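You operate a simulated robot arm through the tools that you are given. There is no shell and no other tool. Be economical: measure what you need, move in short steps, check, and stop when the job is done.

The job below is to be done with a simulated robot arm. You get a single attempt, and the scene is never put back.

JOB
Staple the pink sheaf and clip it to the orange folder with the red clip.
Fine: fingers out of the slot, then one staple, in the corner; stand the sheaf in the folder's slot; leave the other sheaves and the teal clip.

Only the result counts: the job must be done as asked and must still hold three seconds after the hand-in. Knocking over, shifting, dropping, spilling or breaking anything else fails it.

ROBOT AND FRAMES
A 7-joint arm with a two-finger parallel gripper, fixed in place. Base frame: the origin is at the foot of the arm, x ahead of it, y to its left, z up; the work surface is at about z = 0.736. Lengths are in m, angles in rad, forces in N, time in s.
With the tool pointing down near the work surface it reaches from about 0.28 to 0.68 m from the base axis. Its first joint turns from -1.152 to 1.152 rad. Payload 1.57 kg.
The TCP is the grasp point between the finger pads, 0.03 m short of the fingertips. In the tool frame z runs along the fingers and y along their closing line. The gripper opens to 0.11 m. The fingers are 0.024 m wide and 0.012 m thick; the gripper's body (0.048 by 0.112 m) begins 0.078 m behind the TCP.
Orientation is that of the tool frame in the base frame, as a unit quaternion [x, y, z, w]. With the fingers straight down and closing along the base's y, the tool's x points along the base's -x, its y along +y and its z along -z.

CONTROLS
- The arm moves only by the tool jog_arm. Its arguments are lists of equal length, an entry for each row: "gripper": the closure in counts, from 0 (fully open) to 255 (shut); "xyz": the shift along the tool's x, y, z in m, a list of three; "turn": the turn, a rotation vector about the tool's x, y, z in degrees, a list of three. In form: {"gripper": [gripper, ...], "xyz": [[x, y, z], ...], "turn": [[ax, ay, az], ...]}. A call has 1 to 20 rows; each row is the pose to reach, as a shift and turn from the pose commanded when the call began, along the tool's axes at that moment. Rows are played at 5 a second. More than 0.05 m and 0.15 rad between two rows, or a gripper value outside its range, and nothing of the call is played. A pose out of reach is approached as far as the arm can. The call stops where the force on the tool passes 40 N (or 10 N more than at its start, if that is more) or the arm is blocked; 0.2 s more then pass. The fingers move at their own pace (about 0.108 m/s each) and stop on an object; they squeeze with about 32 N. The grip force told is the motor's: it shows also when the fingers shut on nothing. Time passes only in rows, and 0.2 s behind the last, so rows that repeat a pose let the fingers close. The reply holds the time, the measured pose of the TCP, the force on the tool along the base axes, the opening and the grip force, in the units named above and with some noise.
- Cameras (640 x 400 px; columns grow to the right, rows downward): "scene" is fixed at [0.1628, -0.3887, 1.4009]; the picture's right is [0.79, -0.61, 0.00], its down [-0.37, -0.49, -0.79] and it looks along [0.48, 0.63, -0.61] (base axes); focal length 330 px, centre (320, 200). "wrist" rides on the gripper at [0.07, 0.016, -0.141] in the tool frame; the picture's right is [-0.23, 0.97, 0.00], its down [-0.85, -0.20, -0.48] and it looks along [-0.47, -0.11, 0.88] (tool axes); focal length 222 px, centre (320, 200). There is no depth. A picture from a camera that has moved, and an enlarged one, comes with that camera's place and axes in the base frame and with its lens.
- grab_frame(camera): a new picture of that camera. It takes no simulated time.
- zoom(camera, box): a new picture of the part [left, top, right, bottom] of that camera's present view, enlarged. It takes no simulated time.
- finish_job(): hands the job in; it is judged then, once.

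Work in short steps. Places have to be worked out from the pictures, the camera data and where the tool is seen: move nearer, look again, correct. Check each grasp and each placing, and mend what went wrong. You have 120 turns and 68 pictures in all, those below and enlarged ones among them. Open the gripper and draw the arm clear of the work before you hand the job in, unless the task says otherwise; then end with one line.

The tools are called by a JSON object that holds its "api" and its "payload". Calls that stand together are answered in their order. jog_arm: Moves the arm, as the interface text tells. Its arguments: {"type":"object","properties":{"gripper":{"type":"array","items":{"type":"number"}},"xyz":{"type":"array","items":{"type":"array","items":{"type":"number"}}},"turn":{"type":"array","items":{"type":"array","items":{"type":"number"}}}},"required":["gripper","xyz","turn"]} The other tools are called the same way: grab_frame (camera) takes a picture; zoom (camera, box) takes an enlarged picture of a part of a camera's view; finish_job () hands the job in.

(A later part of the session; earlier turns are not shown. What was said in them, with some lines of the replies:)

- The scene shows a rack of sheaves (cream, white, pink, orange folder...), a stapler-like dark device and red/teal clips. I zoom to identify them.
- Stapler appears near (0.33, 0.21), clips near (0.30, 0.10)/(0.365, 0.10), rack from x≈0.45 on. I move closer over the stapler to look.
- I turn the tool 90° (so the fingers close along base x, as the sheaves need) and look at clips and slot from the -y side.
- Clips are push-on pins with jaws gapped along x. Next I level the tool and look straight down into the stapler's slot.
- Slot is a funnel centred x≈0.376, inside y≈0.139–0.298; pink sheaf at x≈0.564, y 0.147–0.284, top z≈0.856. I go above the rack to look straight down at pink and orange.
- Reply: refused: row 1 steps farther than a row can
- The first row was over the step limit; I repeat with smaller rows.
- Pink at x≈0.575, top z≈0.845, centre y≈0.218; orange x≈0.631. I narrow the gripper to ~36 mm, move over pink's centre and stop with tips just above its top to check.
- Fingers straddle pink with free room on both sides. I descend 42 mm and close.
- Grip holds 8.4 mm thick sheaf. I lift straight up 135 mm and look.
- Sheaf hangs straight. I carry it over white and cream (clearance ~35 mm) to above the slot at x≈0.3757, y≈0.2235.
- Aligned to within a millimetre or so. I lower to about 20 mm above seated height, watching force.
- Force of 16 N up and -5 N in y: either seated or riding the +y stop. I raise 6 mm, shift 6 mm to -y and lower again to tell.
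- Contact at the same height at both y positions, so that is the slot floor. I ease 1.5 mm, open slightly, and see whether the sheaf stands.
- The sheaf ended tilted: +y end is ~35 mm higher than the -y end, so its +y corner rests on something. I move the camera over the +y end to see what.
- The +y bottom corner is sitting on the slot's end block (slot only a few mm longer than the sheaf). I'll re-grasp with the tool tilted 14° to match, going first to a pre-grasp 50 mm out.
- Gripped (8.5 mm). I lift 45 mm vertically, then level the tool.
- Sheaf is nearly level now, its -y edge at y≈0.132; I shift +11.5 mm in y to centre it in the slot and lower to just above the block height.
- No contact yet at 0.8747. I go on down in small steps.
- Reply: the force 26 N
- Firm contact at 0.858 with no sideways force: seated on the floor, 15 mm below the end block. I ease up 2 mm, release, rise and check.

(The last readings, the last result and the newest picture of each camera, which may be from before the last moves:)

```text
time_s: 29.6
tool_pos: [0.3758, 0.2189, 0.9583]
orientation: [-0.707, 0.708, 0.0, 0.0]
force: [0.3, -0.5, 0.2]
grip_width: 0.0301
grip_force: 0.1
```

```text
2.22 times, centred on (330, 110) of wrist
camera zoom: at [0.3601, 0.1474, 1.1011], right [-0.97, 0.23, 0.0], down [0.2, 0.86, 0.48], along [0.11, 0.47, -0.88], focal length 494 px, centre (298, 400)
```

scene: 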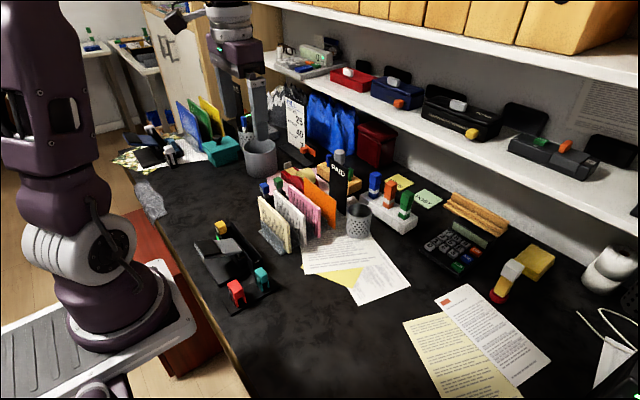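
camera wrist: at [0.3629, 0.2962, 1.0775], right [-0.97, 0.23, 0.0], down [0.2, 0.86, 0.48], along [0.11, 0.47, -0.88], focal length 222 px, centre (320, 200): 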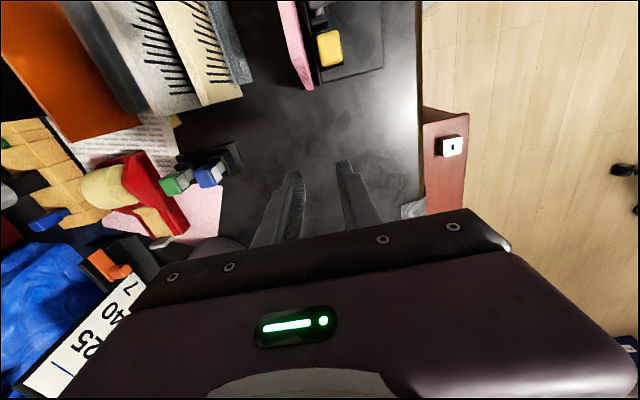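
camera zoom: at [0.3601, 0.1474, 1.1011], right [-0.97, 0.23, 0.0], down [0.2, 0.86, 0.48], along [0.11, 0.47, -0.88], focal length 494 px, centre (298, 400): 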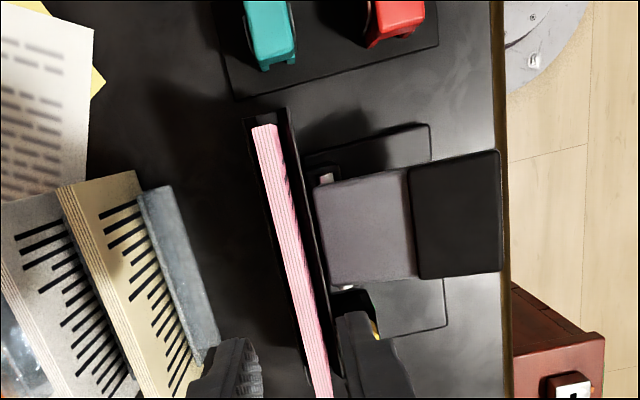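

Sheaf is seated level (top z≈0.85 at both ends), fingers out. Next I shut the gripper and move above the lever's black pad (≈0.287, 0.206, top ≈0.83).

{"api": "jog_arm", "payload": {"gripper": [255, 255, 255, 255, 255, 255], "xyz": [[0.005, 0.03, 0], [0.01, 0.06, 0], [0.013, 0.09, 0], [0.013, 0.09, 0.03], [0.013, 0.09, 0.055], [0.013, 0.09, 0.075]], "turn": [[0, 0, 0], [0, 0, 0], [0, 0, 0], [0, 0, 0], [0, 0, 0], [0, 0, 0]]}}

{"api": "zoom", "payload": {"camera": "scene", "box": [190, 190, 280, 270]}}

```text
time_s: 31.0
tool_pos: [0.2855, 0.2069, 0.8837]
orientation: [-0.707, 0.707, 0.0, 0.0]
force: [0.2, 0.1, 0.3]
grip_width: 0.0
grip_force: 21.0
```

```text
5.00 times, centred on (235, 230) of scene
camera zoom: at [0.1628, -0.3887, 1.4009], right [0.79, -0.61, 0.0], down [-0.37, -0.49, -0.79], along [0.48, 0.63, -0.61], focal length 1650 px, centre (745, 50)
```

zoom: 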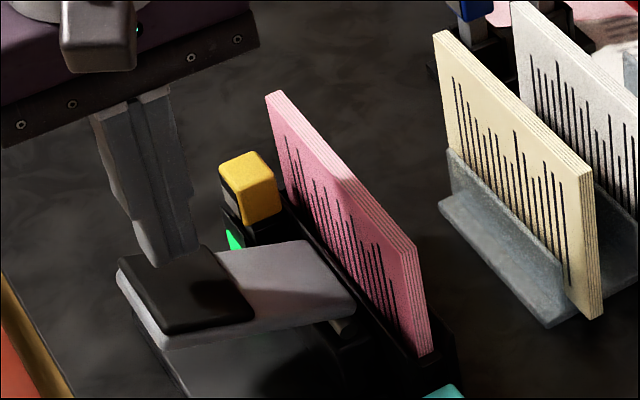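

Tips are over the pad. I press down in slow small rows; the force limit will stop it at the lever's end.

{"api": "jog_arm", "payload": {"gripper": [255, 255, 255, 255, 255, 255, 255, 255], "xyz": [[0, 0, 0.006], [0, 0, 0.012], [0, 0, 0.017], [0, 0, 0.022], [0, 0, 0.026], [0, 0, 0.03], [0, 0, 0.033], [0, 0, 0.036]], "turn": [[0, 0, 0], [0, 0, 0], [0, 0, 0], [0, 0, 0], [0, 0, 0], [0, 0, 0], [0, 0, 0], [0, 0, 0]]}}

{"api": "zoom", "payload": {"camera": "scene", "box": [190, 190, 280, 270]}}

```text
time_s: 32.8
tool_pos: [0.2868, 0.2065, 0.8488]
orientation: [0.707, -0.707, 0.0, 0.0]
force: [-11.5, 1.6, 16.6]
grip_width: 0.0
grip_force: 21.7
```

```text
5.00 times, centred on (235, 230) of scene
camera zoom: at [0.1624, -0.3888, 1.4009], right [0.79, -0.61, 0.0], down [-0.37, -0.49, -0.79], along [0.48, 0.63, -0.61], focal length 1650 px, centre (745, 50)
```

zoom: 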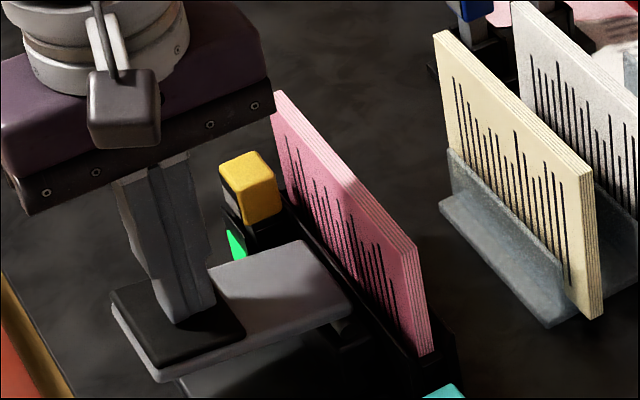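

Lever is going down with ~17 N, LED still green. I continue the same press without backing off.

{"api": "jog_arm", "payload": {"gripper": [255, 255, 255, 255, 255, 255], "xyz": [[0, 0, 0.003], [0, 0, 0.006], [0, 0, 0.009], [0, 0, 0.012], [0, 0, 0.015], [0, 0, 0.018]], "turn": [[0, 0, 0], [0, 0, 0], [0, 0, 0], [0, 0, 0], [0, 0, 0], [0, 0, 0]]}}

{"api": "zoom", "payload": {"camera": "scene", "box": [190, 190, 280, 270]}}

```text
time_s: 33.8
tool_pos: [0.2866, 0.2039, 0.8367]
orientation: [0.708, -0.707, 0.0, 0.001]
force: [-6.5, -0.7, 24.7]
grip_width: 0.0002
grip_force: 20.9
stopped in row 4: the force on the tool passed its limit (the readings are from after the stop); the commanded pose is now the measured one
```

```text
5.00 times, centred on (235, 230) of scene
camera zoom: at [0.1625, -0.3889, 1.4009], right [0.79, -0.61, 0.0], down [-0.37, -0.49, -0.79], along [0.48, 0.63, -0.61], focal length 1650 px, centre (745, 50)
```

zoom: 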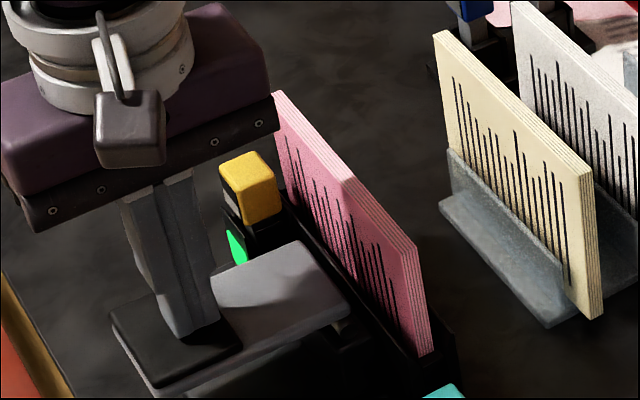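

Hard stop reached. I lift straight off and look for the staple and indicator.

{"api": "jog_arm", "payload": {"gripper": [255, 255, 255, 255, 255], "xyz": [[0, 0, -0.015], [0, 0, -0.04], [0, 0, -0.07], [0, 0, -0.1], [0, 0, -0.12]], "turn": [[0, 0, 0], [0, 0, 0], [0, 0, 0], [0, 0, 0], [0, 0, 0]]}}

{"api": "zoom", "payload": {"camera": "scene", "box": [200, 195, 270, 265]}}

```text
time_s: 35.0
tool_pos: [0.287, 0.2048, 0.9587]
orientation: [0.707, -0.707, 0.0, 0.0]
force: [0.4, 1.0, 0.2]
grip_width: 0.0
grip_force: 20.6
```

```text
5.71 times, centred on (235, 230) of scene
camera zoom: at [0.1628, -0.3887, 1.4009], right [0.79, -0.61, 0.0], down [-0.37, -0.49, -0.79], along [0.48, 0.63, -0.61], focal length 1886 px, centre (806, 29)
```

zoom: 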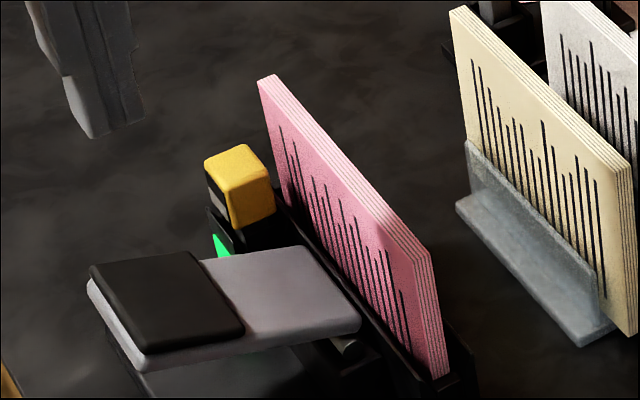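

Lever sprang back. I return over the sheaf, open to 36 mm, and grip it shallowly (about 10 mm) so that fingers stay above the folder's top later.

{"api": "jog_arm", "payload": {"gripper": [172, 172, 172, 172, 172, 172, 255, 255, 255], "xyz": [[-0.003, -0.03, 0], [-0.006, -0.06, 0], [-0.0115, -0.0898, 0], [-0.0115, -0.0898, 0.03], [-0.0115, -0.0898, 0.06], [-0.0115, -0.0898, 0.0857], [-0.0115, -0.0898, 0.0857], [-0.0115, -0.0898, 0.0857], [-0.0115, -0.0898, 0.0857]], "turn": [[0, 0, 0], [0, 0, 0], [0, 0, 0], [0, 0, 0], [0, 0, 0], [0, 0, 0], [0, 0, 0], [0, 0, 0], [0, 0, 0]]}}

{"api": "zoom", "payload": {"camera": "scene", "box": [205, 190, 275, 260]}}

```text
time_s: 37.0
tool_pos: [0.3774, 0.2173, 0.8714]
orientation: [0.708, -0.707, 0.0, 0.0]
force: [0.2, 0.5, -0.5]
grip_width: 0.0084
grip_force: 27.1
```

```text
5.71 times, centred on (240, 225) of scene
camera zoom: at [0.1628, -0.3887, 1.4009], right [0.79, -0.61, 0.0], down [-0.37, -0.49, -0.79], along [0.48, 0.63, -0.61], focal length 1886 px, centre (777, 57)
```

zoom: 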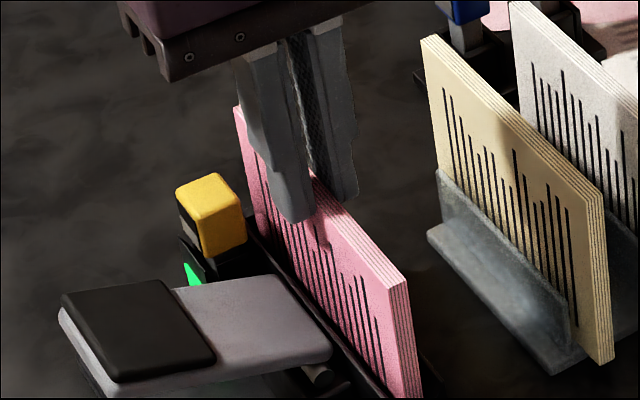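

{"api": "jog_arm", "payload": {"gripper": [255, 255, 255, 255, 255, 255, 255], "xyz": [[0, 0, -0.015], [0, 0, -0.035], [0, 0, -0.055], [0, 0, -0.075], [0, 0, -0.095], [0, 0, -0.115], [0, 0, -0.13]], "turn": [[0, 0, 0], [0, 0, 0], [0, 0, 0], [0, 0, 0], [0, 0, 0], [0, 0, 0], [0, 0, 0]]}}

{"api": "zoom", "payload": {"camera": "scene", "box": [205, 130, 285, 220]}}

```text
time_s: 38.6
tool_pos: [0.3765, 0.216, 1.0031]
orientation: [0.707, -0.707, 0.0, 0.001]
force: [-1.0, 0.6, -1.0]
grip_width: 0.0082
grip_force: 27.0
```

```text
4.44 times, centred on (245, 175) of scene
camera zoom: at [0.1628, -0.3887, 1.4009], right [0.79, -0.61, 0.0], down [-0.37, -0.49, -0.79], along [0.48, 0.63, -0.61], focal length 1467 px, centre (653, 311)
```

zoom: 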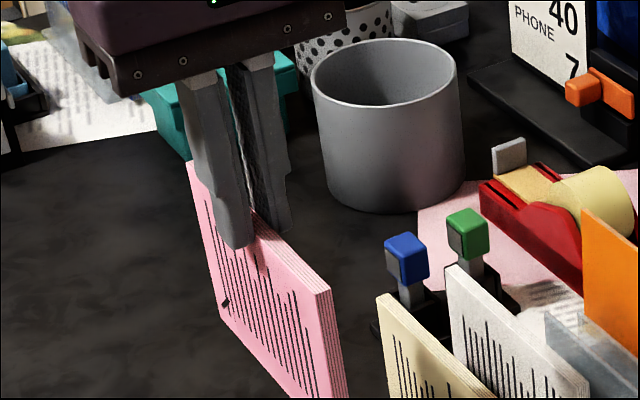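

The staple is visible at the bottom +y corner of the sheaf. I carry the sheaf back over the rack to x≈0.60 and look at the orange slot from above.

{"api": "jog_arm", "payload": {"gripper": [255, 255, 255, 255, 255, 255, 255], "xyz": [[0, -0.03, 0], [0, -0.065, 0], [0, -0.1, 0], [0, -0.135, 0], [0, -0.17, 0], [0, -0.2, 0], [-0.001, -0.2235, 0]], "turn": [[0, 0, 0], [0, 0, 0], [0, 0, 0], [0, 0, 0], [0, 0, 0], [0, 0, 0], [0, 0, 0]]}}

{"api": "zoom", "payload": {"camera": "wrist", "box": [230, 40, 370, 200]}}

{"api": "zoom", "payload": {"camera": "scene", "box": [275, 120, 365, 240]}}

```text
time_s: 40.2
tool_pos: [0.5988, 0.2191, 1.0024]
orientation: [-0.707, 0.707, -0.001, -0.001]
force: [0.0, 1.5, -0.9]
grip_width: 0.0086
grip_force: 27.2
```

```text
2.50 times, centred on (300, 120) of wrist
camera zoom: at [0.5837, 0.1471, 1.1439], right [-0.97, 0.23, 0.0], down [0.2, 0.86, 0.48], along [0.11, 0.47, -0.88], focal length 555 px, centre (370, 400)
```

zoom: 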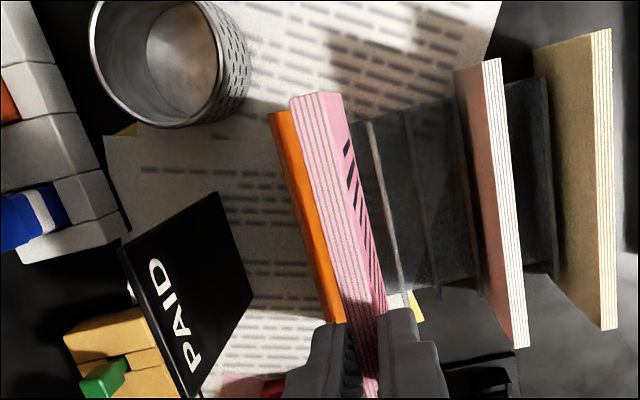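

```text
3.33 times, centred on (320, 180) of scene
camera zoom: at [0.1628, -0.3887, 1.4009], right [0.79, -0.61, 0.0], down [-0.37, -0.49, -0.79], along [0.48, 0.63, -0.61], focal length 1100 px, centre (320, 267)
```

zoom: 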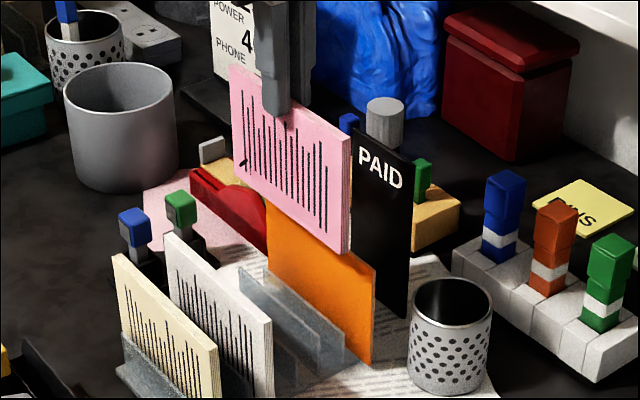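

{"api": "zoom", "payload": {"camera": "scene", "box": [300, 185, 350, 240]}}

```text
7.27 times, centred on (325, 212) of scene
camera zoom: at [0.1628, -0.3887, 1.4009], right [0.79, -0.61, 0.0], down [-0.37, -0.49, -0.79], along [0.48, 0.63, -0.61], focal length 2401 px, centre (284, 109)
```

zoom: 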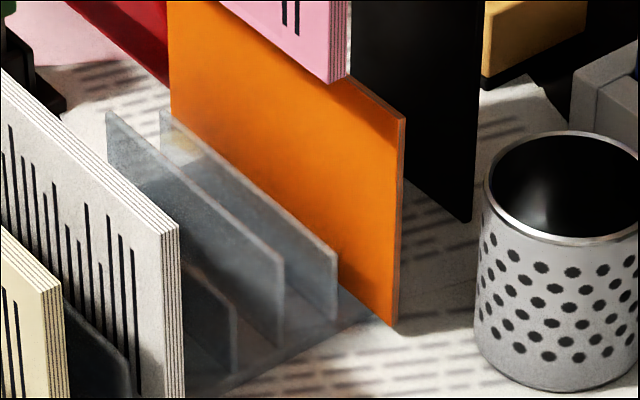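

Rack dividers: orange stands between D3 (x≈0.614) and D4 (≈0.640), folder centre ≈0.630, leaving ~12 mm on its -x side. I move the sheaf to x≈0.6215 and lower to just above the divider, then check.

{"api": "jog_arm", "payload": {"gripper": [255, 255, 255, 255, 255, 255], "xyz": [[0, -0.0227, 0], [0, -0.0227, 0.02], [0, -0.0227, 0.04], [0, -0.0227, 0.06], [0, -0.0227, 0.075], [0, -0.0227, 0.087]], "turn": [[0, 0, 0], [0, 0, 0], [0, 0, 0], [0, 0, 0], [0, 0, 0], [0, 0, 0]]}}

{"api": "zoom", "payload": {"camera": "scene", "box": [295, 155, 355, 235]}}

{"api": "zoom", "payload": {"camera": "wrist", "box": [260, 50, 360, 170]}}

```text
time_s: 41.6
tool_pos: [0.6217, 0.218, 0.9136]
orientation: [-0.707, 0.707, 0.0, -0.001]
force: [0.4, -0.3, -1.6]
grip_width: 0.0083
grip_force: 26.9
```

```text
5.00 times, centred on (325, 195) of scene
camera zoom: at [0.1628, -0.3887, 1.4009], right [0.79, -0.61, 0.0], down [-0.37, -0.49, -0.79], along [0.48, 0.63, -0.61], focal length 1650 px, centre (295, 225)
```

zoom: 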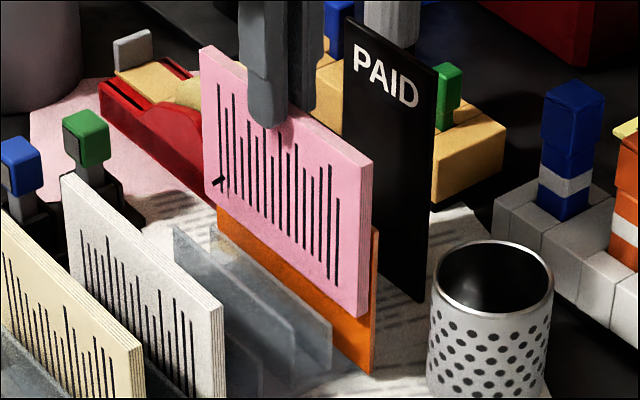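

```text
3.33 times, centred on (310, 110) of wrist
camera zoom: at [0.6069, 0.1468, 1.0555], right [-0.97, 0.23, 0.0], down [0.2, 0.86, 0.48], along [0.11, 0.47, -0.88], focal length 740 px, centre (353, 500)
```

zoom: 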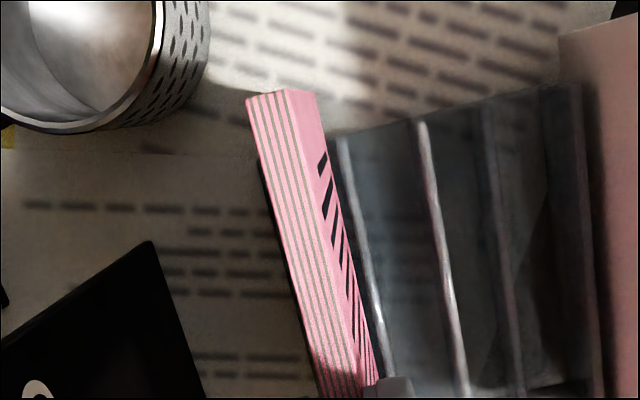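

Sheaf is 1–2 mm clear of divider D3 and in front of the folder; about 43 mm above floor. I lower 28 mm slowly watching force.

{"api": "jog_arm", "payload": {"gripper": [255, 255, 255, 255, 255, 255], "xyz": [[0, 0, 0.005], [0, 0, 0.01], [0, 0, 0.015], [0, 0, 0.02], [0, 0, 0.024], [0, 0, 0.028]], "turn": [[0, 0, 0], [0, 0, 0], [0, 0, 0], [0, 0, 0], [0, 0, 0], [0, 0, 0]]}}

{"api": "zoom", "payload": {"camera": "scene", "box": [295, 155, 355, 235]}}

```text
time_s: 43.0
tool_pos: [0.6225, 0.2178, 0.8864]
orientation: [0.707, -0.707, -0.001, 0.0]
force: [-0.3, 0.6, -1.9]
grip_width: 0.0083
grip_force: 27.2
```

```text
5.00 times, centred on (325, 195) of scene
camera zoom: at [0.1628, -0.3887, 1.4009], right [0.79, -0.61, 0.0], down [-0.37, -0.49, -0.79], along [0.48, 0.63, -0.61], focal length 1650 px, centre (295, 225)
```

zoom: 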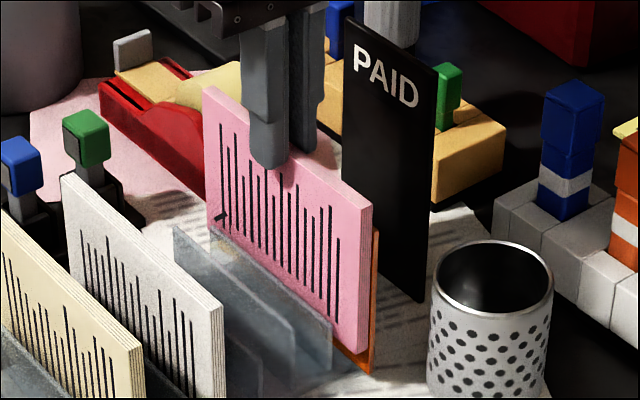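

{"api": "jog_arm", "payload": {"gripper": [255, 255, 255, 255], "xyz": [[0, 0, 0.002], [0, 0, 0.004], [0, 0, 0.006], [0, 0, 0.007]], "turn": [[0, 0, 0], [0, 0, 0], [0, 0, 0], [0, 0, 0]]}}

{"api": "zoom", "payload": {"camera": "scene", "box": [300, 160, 350, 230]}}

```text
time_s: 44.0
tool_pos: [0.622, 0.2178, 0.8787]
orientation: [-0.707, 0.707, 0.0, 0.0]
force: [1.1, 0.2, -0.9]
grip_width: 0.0082
grip_force: 27.1
```

```text
5.71 times, centred on (325, 195) of scene
camera zoom: at [0.1628, -0.3887, 1.4009], right [0.79, -0.61, 0.0], down [-0.37, -0.49, -0.79], along [0.48, 0.63, -0.61], focal length 1886 px, centre (291, 229)
```

zoom: 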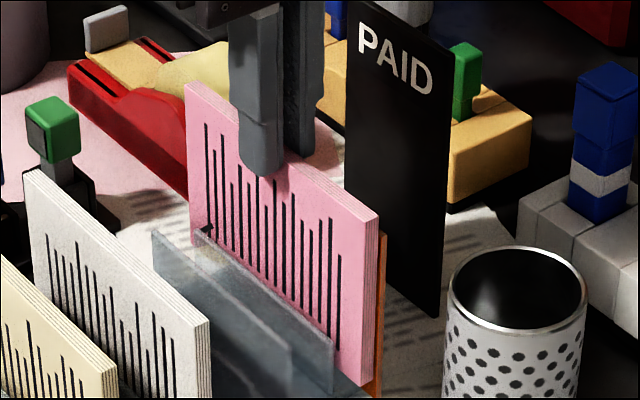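

Fingertips are about level with the folder's top and the sheaf bottom is ~8 mm above the floor, well within the slot. I release here with a small opening and rise.

{"api": "jog_arm", "payload": {"gripper": [215, 215, 215, 200, 200], "xyz": [[0, 0, 0], [0, 0, 0], [0, 0, -0.004], [0, 0, -0.02], [0, 0, -0.05]], "turn": [[0, 0, 0], [0, 0, 0], [0, 0, 0], [0, 0, 0], [0, 0, 0]]}}

{"api": "zoom", "payload": {"camera": "scene", "box": [300, 160, 350, 230]}}

{"api": "zoom", "payload": {"camera": "wrist", "box": [250, 40, 370, 180]}}

```text
time_s: 45.2
tool_pos: [0.6231, 0.2151, 0.9293]
orientation: [-0.707, 0.707, 0.0, -0.001]
force: [0.4, -0.2, -0.3]
grip_width: 0.0238
grip_force: 0.1
```

```text
5.71 times, centred on (325, 195) of scene
camera zoom: at [0.1628, -0.3887, 1.4009], right [0.79, -0.61, 0.0], down [-0.37, -0.49, -0.79], along [0.48, 0.63, -0.61], focal length 1886 px, centre (291, 229)
```

zoom: 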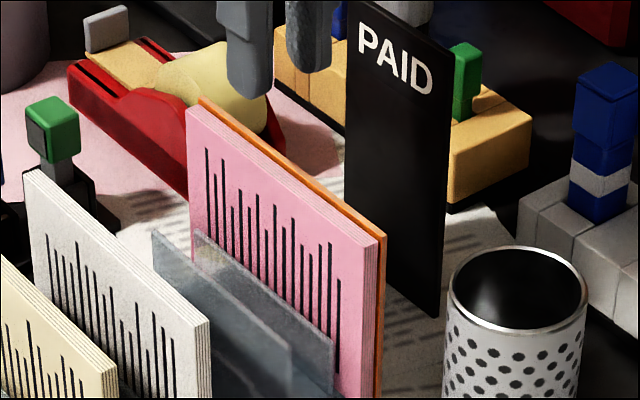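

```text
2.86 times, centred on (310, 110) of wrist
camera zoom: at [0.6066, 0.1441, 1.0715], right [-0.97, 0.23, 0.0], down [0.2, 0.86, 0.48], along [0.11, 0.46, -0.88], focal length 635 px, centre (349, 457)
```

zoom: 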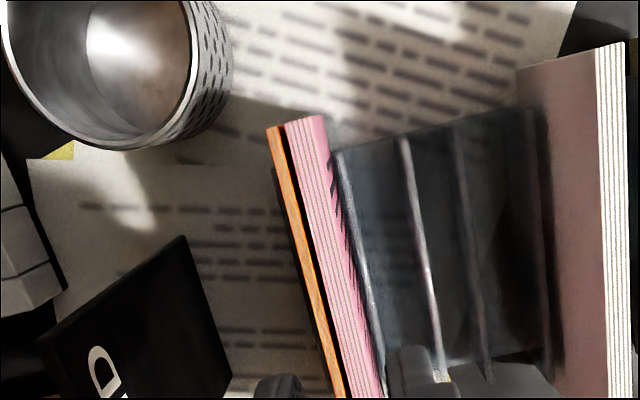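

Sheaf stands level beside the folder in its slot. Now the red clip: I travel to above it and look straight down.

{"api": "jog_arm", "payload": {"gripper": [200, 200, 116, 116, 116, 116, 116, 116, 116], "xyz": [[0, 0, -0.04], [0.005, 0.04, -0.05], [0.01, 0.08, -0.05], [0.015, 0.12, -0.05], [0.02, 0.16, -0.05], [0.025, 0.2, -0.05], [0.03, 0.24, -0.05], [0.035, 0.28, -0.04], [0.04, 0.308, -0.02]], "turn": [[0, 0, 0], [0, 0, 0], [0, 0, 0], [0, 0, 0], [0, 0, 0], [0, 0, 0], [0, 0, 0], [0, 0, 0], [0, 0, 0]]}}

{"api": "zoom", "payload": {"camera": "wrist", "box": [260, 20, 380, 140]}}

```text
time_s: 47.2
tool_pos: [0.3107, 0.1782, 0.9504]
orientation: [-0.707, 0.707, 0.001, 0.001]
force: [0.9, 0.6, 0.4]
grip_width: 0.0597
grip_force: 0.1
```

```text
3.33 times, centred on (320, 80) of wrist
camera zoom: at [0.2954, 0.1063, 1.0927], right [-0.97, 0.23, 0.0], down [0.2, 0.86, 0.48], along [0.11, 0.47, -0.88], focal length 740 px, centre (320, 600)
```

zoom: 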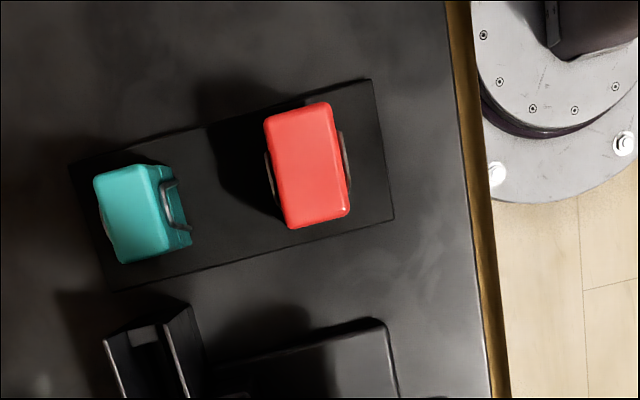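

Red clip top centre ≈ (0.300, 0.097), ~24 × 40 mm, top ≈0.795. I move above it with a 50 mm opening and check before descending.

{"api": "jog_arm", "payload": {"gripper": [139, 139, 139, 139, 139], "xyz": [[0.03, 0.004, 0.02], [0.06, 0.008, 0.04], [0.0812, 0.0107, 0.06], [0.0812, 0.0107, 0.08], [0.0812, 0.0107, 0.1]], "turn": [[0, 0, 0], [0, 0, 0], [0, 0, 0], [0, 0, 0], [0, 0, 0]]}}

{"api": "zoom", "payload": {"camera": "scene", "box": [195, 230, 285, 310]}}

{"api": "zoom", "payload": {"camera": "wrist", "box": [240, 100, 400, 240]}}

```text
time_s: 48.4
tool_pos: [0.3029, 0.0958, 0.8488]
orientation: [0.707, -0.707, 0.001, 0.001]
force: [0.0, 0.5, 0.5]
grip_width: 0.0501
grip_force: 0.2
```

```text
5.00 times, centred on (240, 270) of scene
camera zoom: at [0.1628, -0.3887, 1.4009], right [0.79, -0.61, 0.0], down [-0.37, -0.49, -0.79], along [0.48, 0.63, -0.61], focal length 1650 px, centre (720, -150)
```

zoom: 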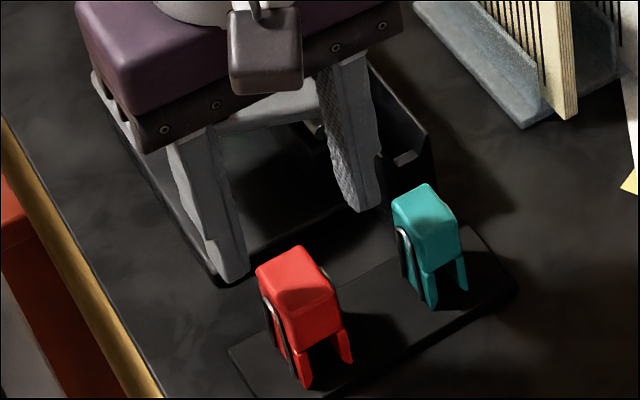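

```text
2.86 times, centred on (320, 170) of wrist
camera zoom: at [0.2869, 0.025, 0.9909], right [-0.97, 0.23, 0.0], down [0.2, 0.86, 0.48], along [0.11, 0.47, -0.88], focal length 635 px, centre (320, 286)
```

zoom: 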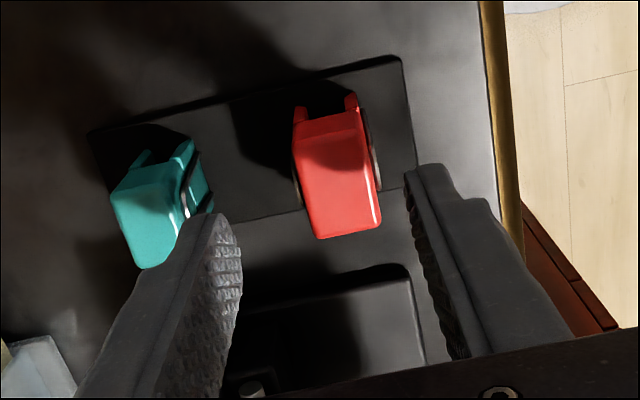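

Fingers straddle the clip. I shift 2.5 mm to -x, descend to put the tips at the body's lower edge (TCP 0.807) and close.

{"api": "jog_arm", "payload": {"gripper": [139, 139, 139, 139, 255, 255, 255, 255], "xyz": [[0.001, 0.0025, 0.01], [0.001, 0.0025, 0.022], [0.001, 0.0025, 0.033], [0.001, 0.0025, 0.042], [0.001, 0.0025, 0.042], [0.001, 0.0025, 0.042], [0.001, 0.0025, 0.042], [0.001, 0.0025, 0.042]], "turn": [[0, 0, 0], [0, 0, 0], [0, 0, 0], [0, 0, 0], [0, 0, 0], [0, 0, 0], [0, 0, 0], [0, 0, 0]]}}

{"api": "zoom", "payload": {"camera": "scene", "box": [200, 240, 280, 310]}}

```text
time_s: 50.2
tool_pos: [0.2999, 0.0955, 0.8081]
orientation: [0.707, -0.707, 0.001, 0.0]
force: [0.5, 0.0, 0.1]
grip_width: 0.0229
grip_force: 31.6
```

```text
5.71 times, centred on (240, 275) of scene
camera zoom: at [0.1628, -0.3887, 1.4009], right [0.79, -0.61, 0.0], down [-0.37, -0.49, -0.79], along [0.48, 0.63, -0.61], focal length 1886 px, centre (777, -229)
```

zoom: 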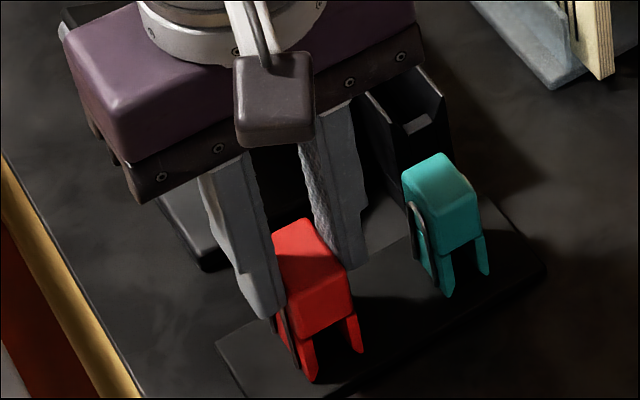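

Clip gripped at 22.9 mm. I lift it 160 mm straight up and look.

{"api": "jog_arm", "payload": {"gripper": [255, 255, 255, 255, 255], "xyz": [[0, 0, -0.02], [0, 0, -0.05], [0, 0, -0.09], [0, 0, -0.13], [0, 0, -0.16]], "turn": [[0, 0, 0], [0, 0, 0], [0, 0, 0], [0, 0, 0], [0, 0, 0]]}}

{"api": "zoom", "payload": {"camera": "scene", "box": [180, 180, 280, 310]}}

```text
time_s: 51.4
tool_pos: [0.3003, 0.0949, 0.9693]
orientation: [-0.707, 0.707, 0.0, -0.001]
force: [-0.9, 0.5, 0.5]
grip_width: 0.023
grip_force: 31.8
```

```text
3.08 times, centred on (230, 245) of scene
camera zoom: at [0.1628, -0.3887, 1.4009], right [0.79, -0.61, 0.0], down [-0.37, -0.49, -0.79], along [0.48, 0.63, -0.61], focal length 1016 px, centre (597, 62)
```

zoom: 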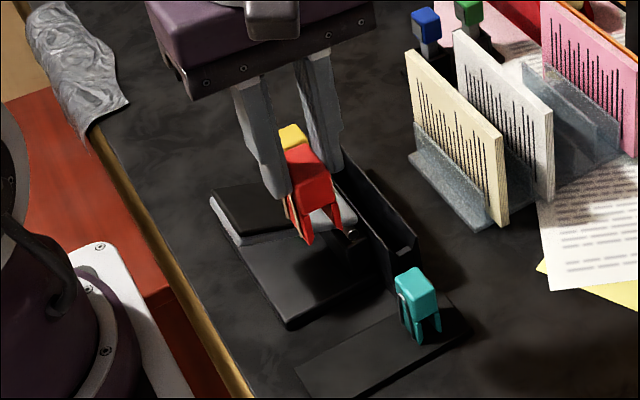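

Clip is held straight. I carry it over the rack to above the sheaf and folder, legs ~25 mm above their tops, and look.

{"api": "jog_arm", "payload": {"gripper": [255, 255, 255, 255, 255, 255, 255, 255, 255, 255], "xyz": [[-0.013, -0.036, 0], [-0.027, -0.072, 0], [-0.04, -0.108, 0], [-0.054, -0.145, 0], [-0.067, -0.181, 0], [-0.081, -0.217, 0], [-0.094, -0.254, 0], [-0.108, -0.29, 0], [-0.122, -0.3255, 0], [-0.122, -0.3255, 0.025]], "turn": [[0, 0, 0], [0, 0, 0], [0, 0, 0], [0, 0, 0], [0, 0, 0], [0, 0, 0], [0, 0, 0], [0, 0, 0], [0, 0, 0], [0, 0, 0]]}}

{"api": "zoom", "payload": {"camera": "wrist", "box": [255, 60, 375, 190]}}

```text
time_s: 53.6
tool_pos: [0.628, 0.2203, 0.9422]
orientation: [-0.707, 0.707, 0.001, -0.001]
force: [0.2, -0.3, -0.1]
grip_width: 0.023
grip_force: 31.9
```

```text
3.08 times, centred on (315, 125) of wrist
camera zoom: at [0.6118, 0.1489, 1.084], right [-0.97, 0.23, 0.0], down [0.2, 0.86, 0.48], along [0.11, 0.46, -0.88], focal length 684 px, centre (335, 431)
```

zoom: 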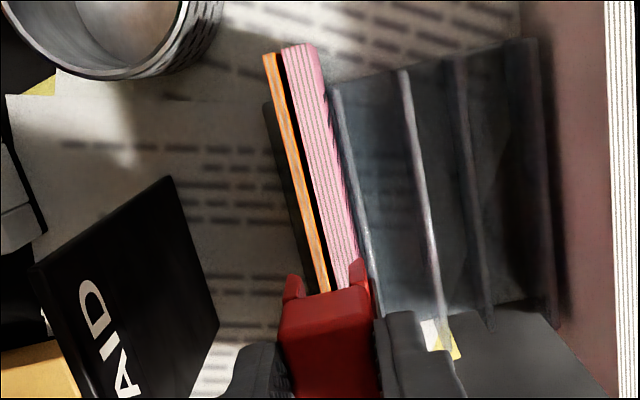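

Legs and stack compared: stack centre x≈0.626 (16 mm wide incl. 3 mm gap), clip centre 0.628. I shift -2 mm in x and lower slowly until contact.

{"api": "jog_arm", "payload": {"gripper": [255, 255, 255, 255, 255, 255], "xyz": [[0, 0.002, 0], [0, 0.002, 0.01], [0, 0.002, 0.02], [0, 0.002, 0.026], [0, 0.002, 0.031], [0, 0.002, 0.036]], "turn": [[0, 0, 0], [0, 0, 0], [0, 0, 0], [0, 0, 0], [0, 0, 0], [0, 0, 0]]}}

{"api": "zoom", "payload": {"camera": "scene", "box": [290, 150, 350, 230]}}

```text
time_s: 55.0
tool_pos: [0.6247, 0.2171, 0.906]
orientation: [-0.707, 0.707, -0.001, 0.0]
force: [-0.2, 0.9, -0.5]
grip_width: 0.0232
grip_force: 31.7
```

```text
5.00 times, centred on (320, 190) of scene
camera zoom: at [0.1628, -0.3887, 1.4009], right [0.79, -0.61, 0.0], down [-0.37, -0.49, -0.79], along [0.48, 0.63, -0.61], focal length 1650 px, centre (320, 250)
```

zoom: 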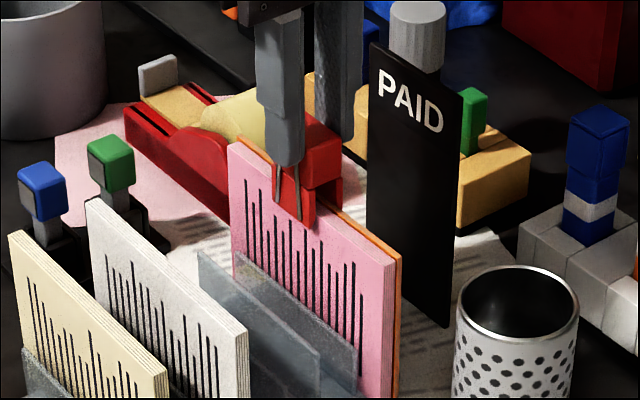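

Legs straddle the pair with no force yet. I press on down in small steps.

{"api": "jog_arm", "payload": {"gripper": [255, 255, 255, 255, 255, 255], "xyz": [[0, 0, 0.003], [0, 0, 0.006], [0, 0, 0.009], [0, 0, 0.012], [0, 0, 0.015], [0, 0, 0.017]], "turn": [[0, 0, 0], [0, 0, 0], [0, 0, 0], [0, 0, 0], [0, 0, 0], [0, 0, 0]]}}

```text
time_s: 56.4
tool_pos: [0.6247, 0.2171, 0.8923]
orientation: [-0.707, 0.707, -0.002, 0.002]
force: [-1.4, -0.9, 27.2]
grip_width: 0.023
grip_force: 31.9
```

27 N of resistance now. I press a few mm more to seat it.

{"api": "jog_arm", "payload": {"gripper": [255, 255, 255, 255], "xyz": [[0, 0, 0.0015], [0, 0, 0.003], [0, 0, 0.005], [0, 0, 0.007]], "turn": [[0, 0, 0], [0, 0, 0], [0, 0, 0], [0, 0, 0]]}}

{"api": "zoom", "payload": {"camera": "scene", "box": [290, 150, 350, 230]}}

```text
time_s: 57.4
tool_pos: [0.6243, 0.2184, 0.8845]
orientation: [0.707, -0.707, 0.0, 0.0]
force: [0.7, 1.5, 27.2]
grip_width: 0.0232
grip_force: 31.2
```

```text
5.00 times, centred on (320, 190) of scene
camera zoom: at [0.1623, -0.3889, 1.4009], right [0.79, -0.61, 0.0], down [-0.37, -0.49, -0.79], along [0.48, 0.63, -0.61], focal length 1650 px, centre (320, 250)
```

zoom: 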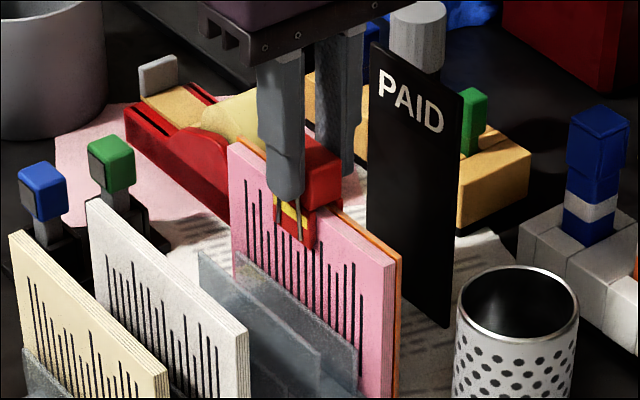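

Clip has gone down onto the pair; I press 3 mm more to be sure it is fully seated.

{"api": "jog_arm", "payload": {"gripper": [255, 255], "xyz": [[0, 0, 0.002], [0, 0, 0.004]], "turn": [[0, 0, 0], [0, 0, 0]]}}

```text
time_s: 58.0
tool_pos: [0.6237, 0.2172, 0.879]
orientation: [-0.707, 0.707, -0.001, 0.0]
force: [-0.6, 1.8, 27.7]
grip_width: 0.0234
grip_force: 32.4
```

Force stayed at 27 N, so either it slid on or the fingers slid on the clip. I release with a modest opening, rise, and inspect.

{"api": "jog_arm", "payload": {"gripper": [175, 175, 175, 175, 175, 175], "xyz": [[0, 0, 0], [0, 0, 0], [0, 0, -0.015], [0, 0, -0.035], [0, 0, -0.06], [0, 0, -0.09]], "turn": [[0, 0, 0], [0, 0, 0], [0, 0, 0], [0, 0, 0], [0, 0, 0], [0, 0, 0]]}}

{"api": "zoom", "payload": {"camera": "scene", "box": [295, 155, 345, 225]}}

```text
time_s: 59.4
tool_pos: [0.624, 0.2188, 0.9693]
orientation: [0.707, -0.707, 0.001, 0.001]
force: [-0.1, 0.6, 0.1]
grip_width: 0.0342
grip_force: 0.0
```

```text
5.71 times, centred on (320, 190) of scene
camera zoom: at [0.1628, -0.3887, 1.4009], right [0.79, -0.61, 0.0], down [-0.37, -0.49, -0.79], along [0.48, 0.63, -0.61], focal length 1886 px, centre (320, 257)
```

zoom: 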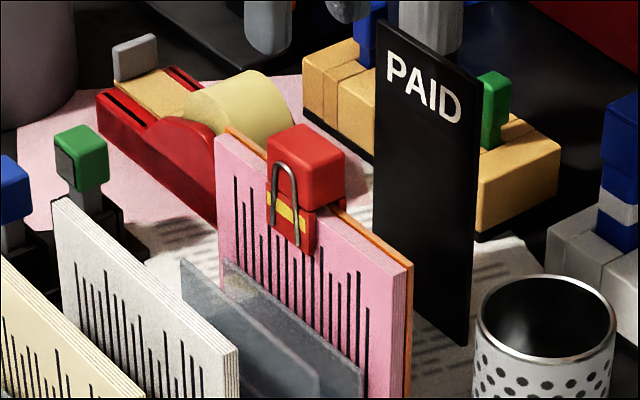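

The clip sits on the sheaf and folder, body down on their tops. I check from above that both legs straddle both pieces.

{"api": "zoom", "payload": {"camera": "wrist", "box": [255, 60, 375, 190]}}

```text
3.08 times, centred on (315, 125) of wrist
camera zoom: at [0.6092, 0.1472, 1.111], right [-0.97, 0.23, 0.0], down [0.2, 0.86, 0.48], along [0.11, 0.47, -0.88], focal length 684 px, centre (335, 431)
```

zoom: 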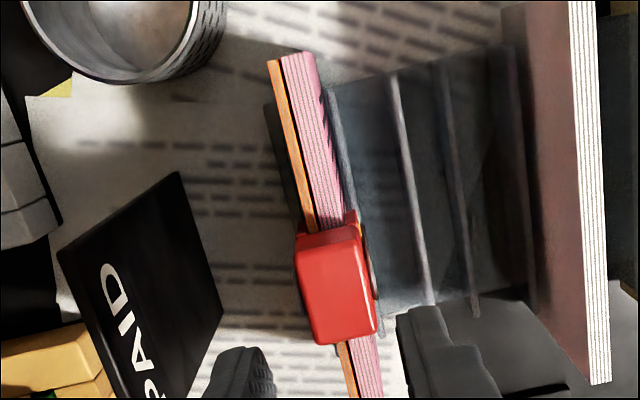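

Both pieces are between the legs. I draw the arm clear, up and back, with the gripper open.

{"api": "jog_arm", "payload": {"gripper": [120, 60, 0, 0, 0, 0, 0], "xyz": [[0, 0, -0.04], [0, 0.03, -0.07], [0, 0.07, -0.09], [0, 0.11, -0.1], [0, 0.15, -0.1], [0, 0.19, -0.1], [0, 0.19, -0.1]], "turn": [[0, 0, 0], [0, 0, 0], [0, 0, 0], [0, 0, 0], [0, 0, 0], [0, 0, 0], [0, 0, 0]]}}

{"api": "grab_frame", "payload": {"camera": "scene"}}

```text
time_s: 61.0
tool_pos: [0.4376, 0.217, 1.0687]
orientation: [-0.707, 0.707, 0.0, 0.001]
force: [-0.2, -0.3, 0.8]
grip_width: 0.11
grip_force: 0.0
```

```text
0 pictures are left
```

scene: 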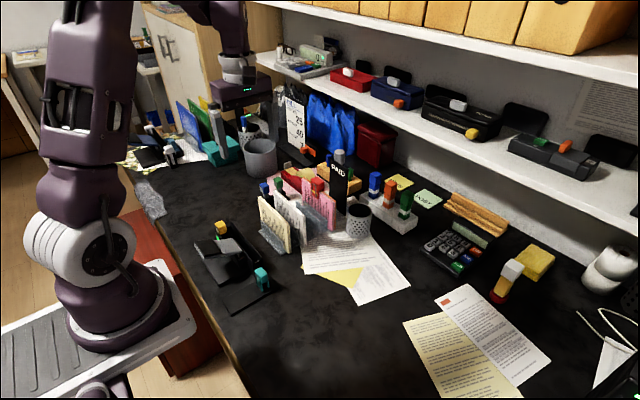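

Everything is in place and the arm is clear, so I hand in.

{"api": "finish_job", "payload": {}}

```text
The job is handed in.
```

The pink sheaf has one staple in its bottom corner, stands in the orange folder's slot, and is clipped to the folder with the red clip; the other sheaves and the teal clip were left alone.
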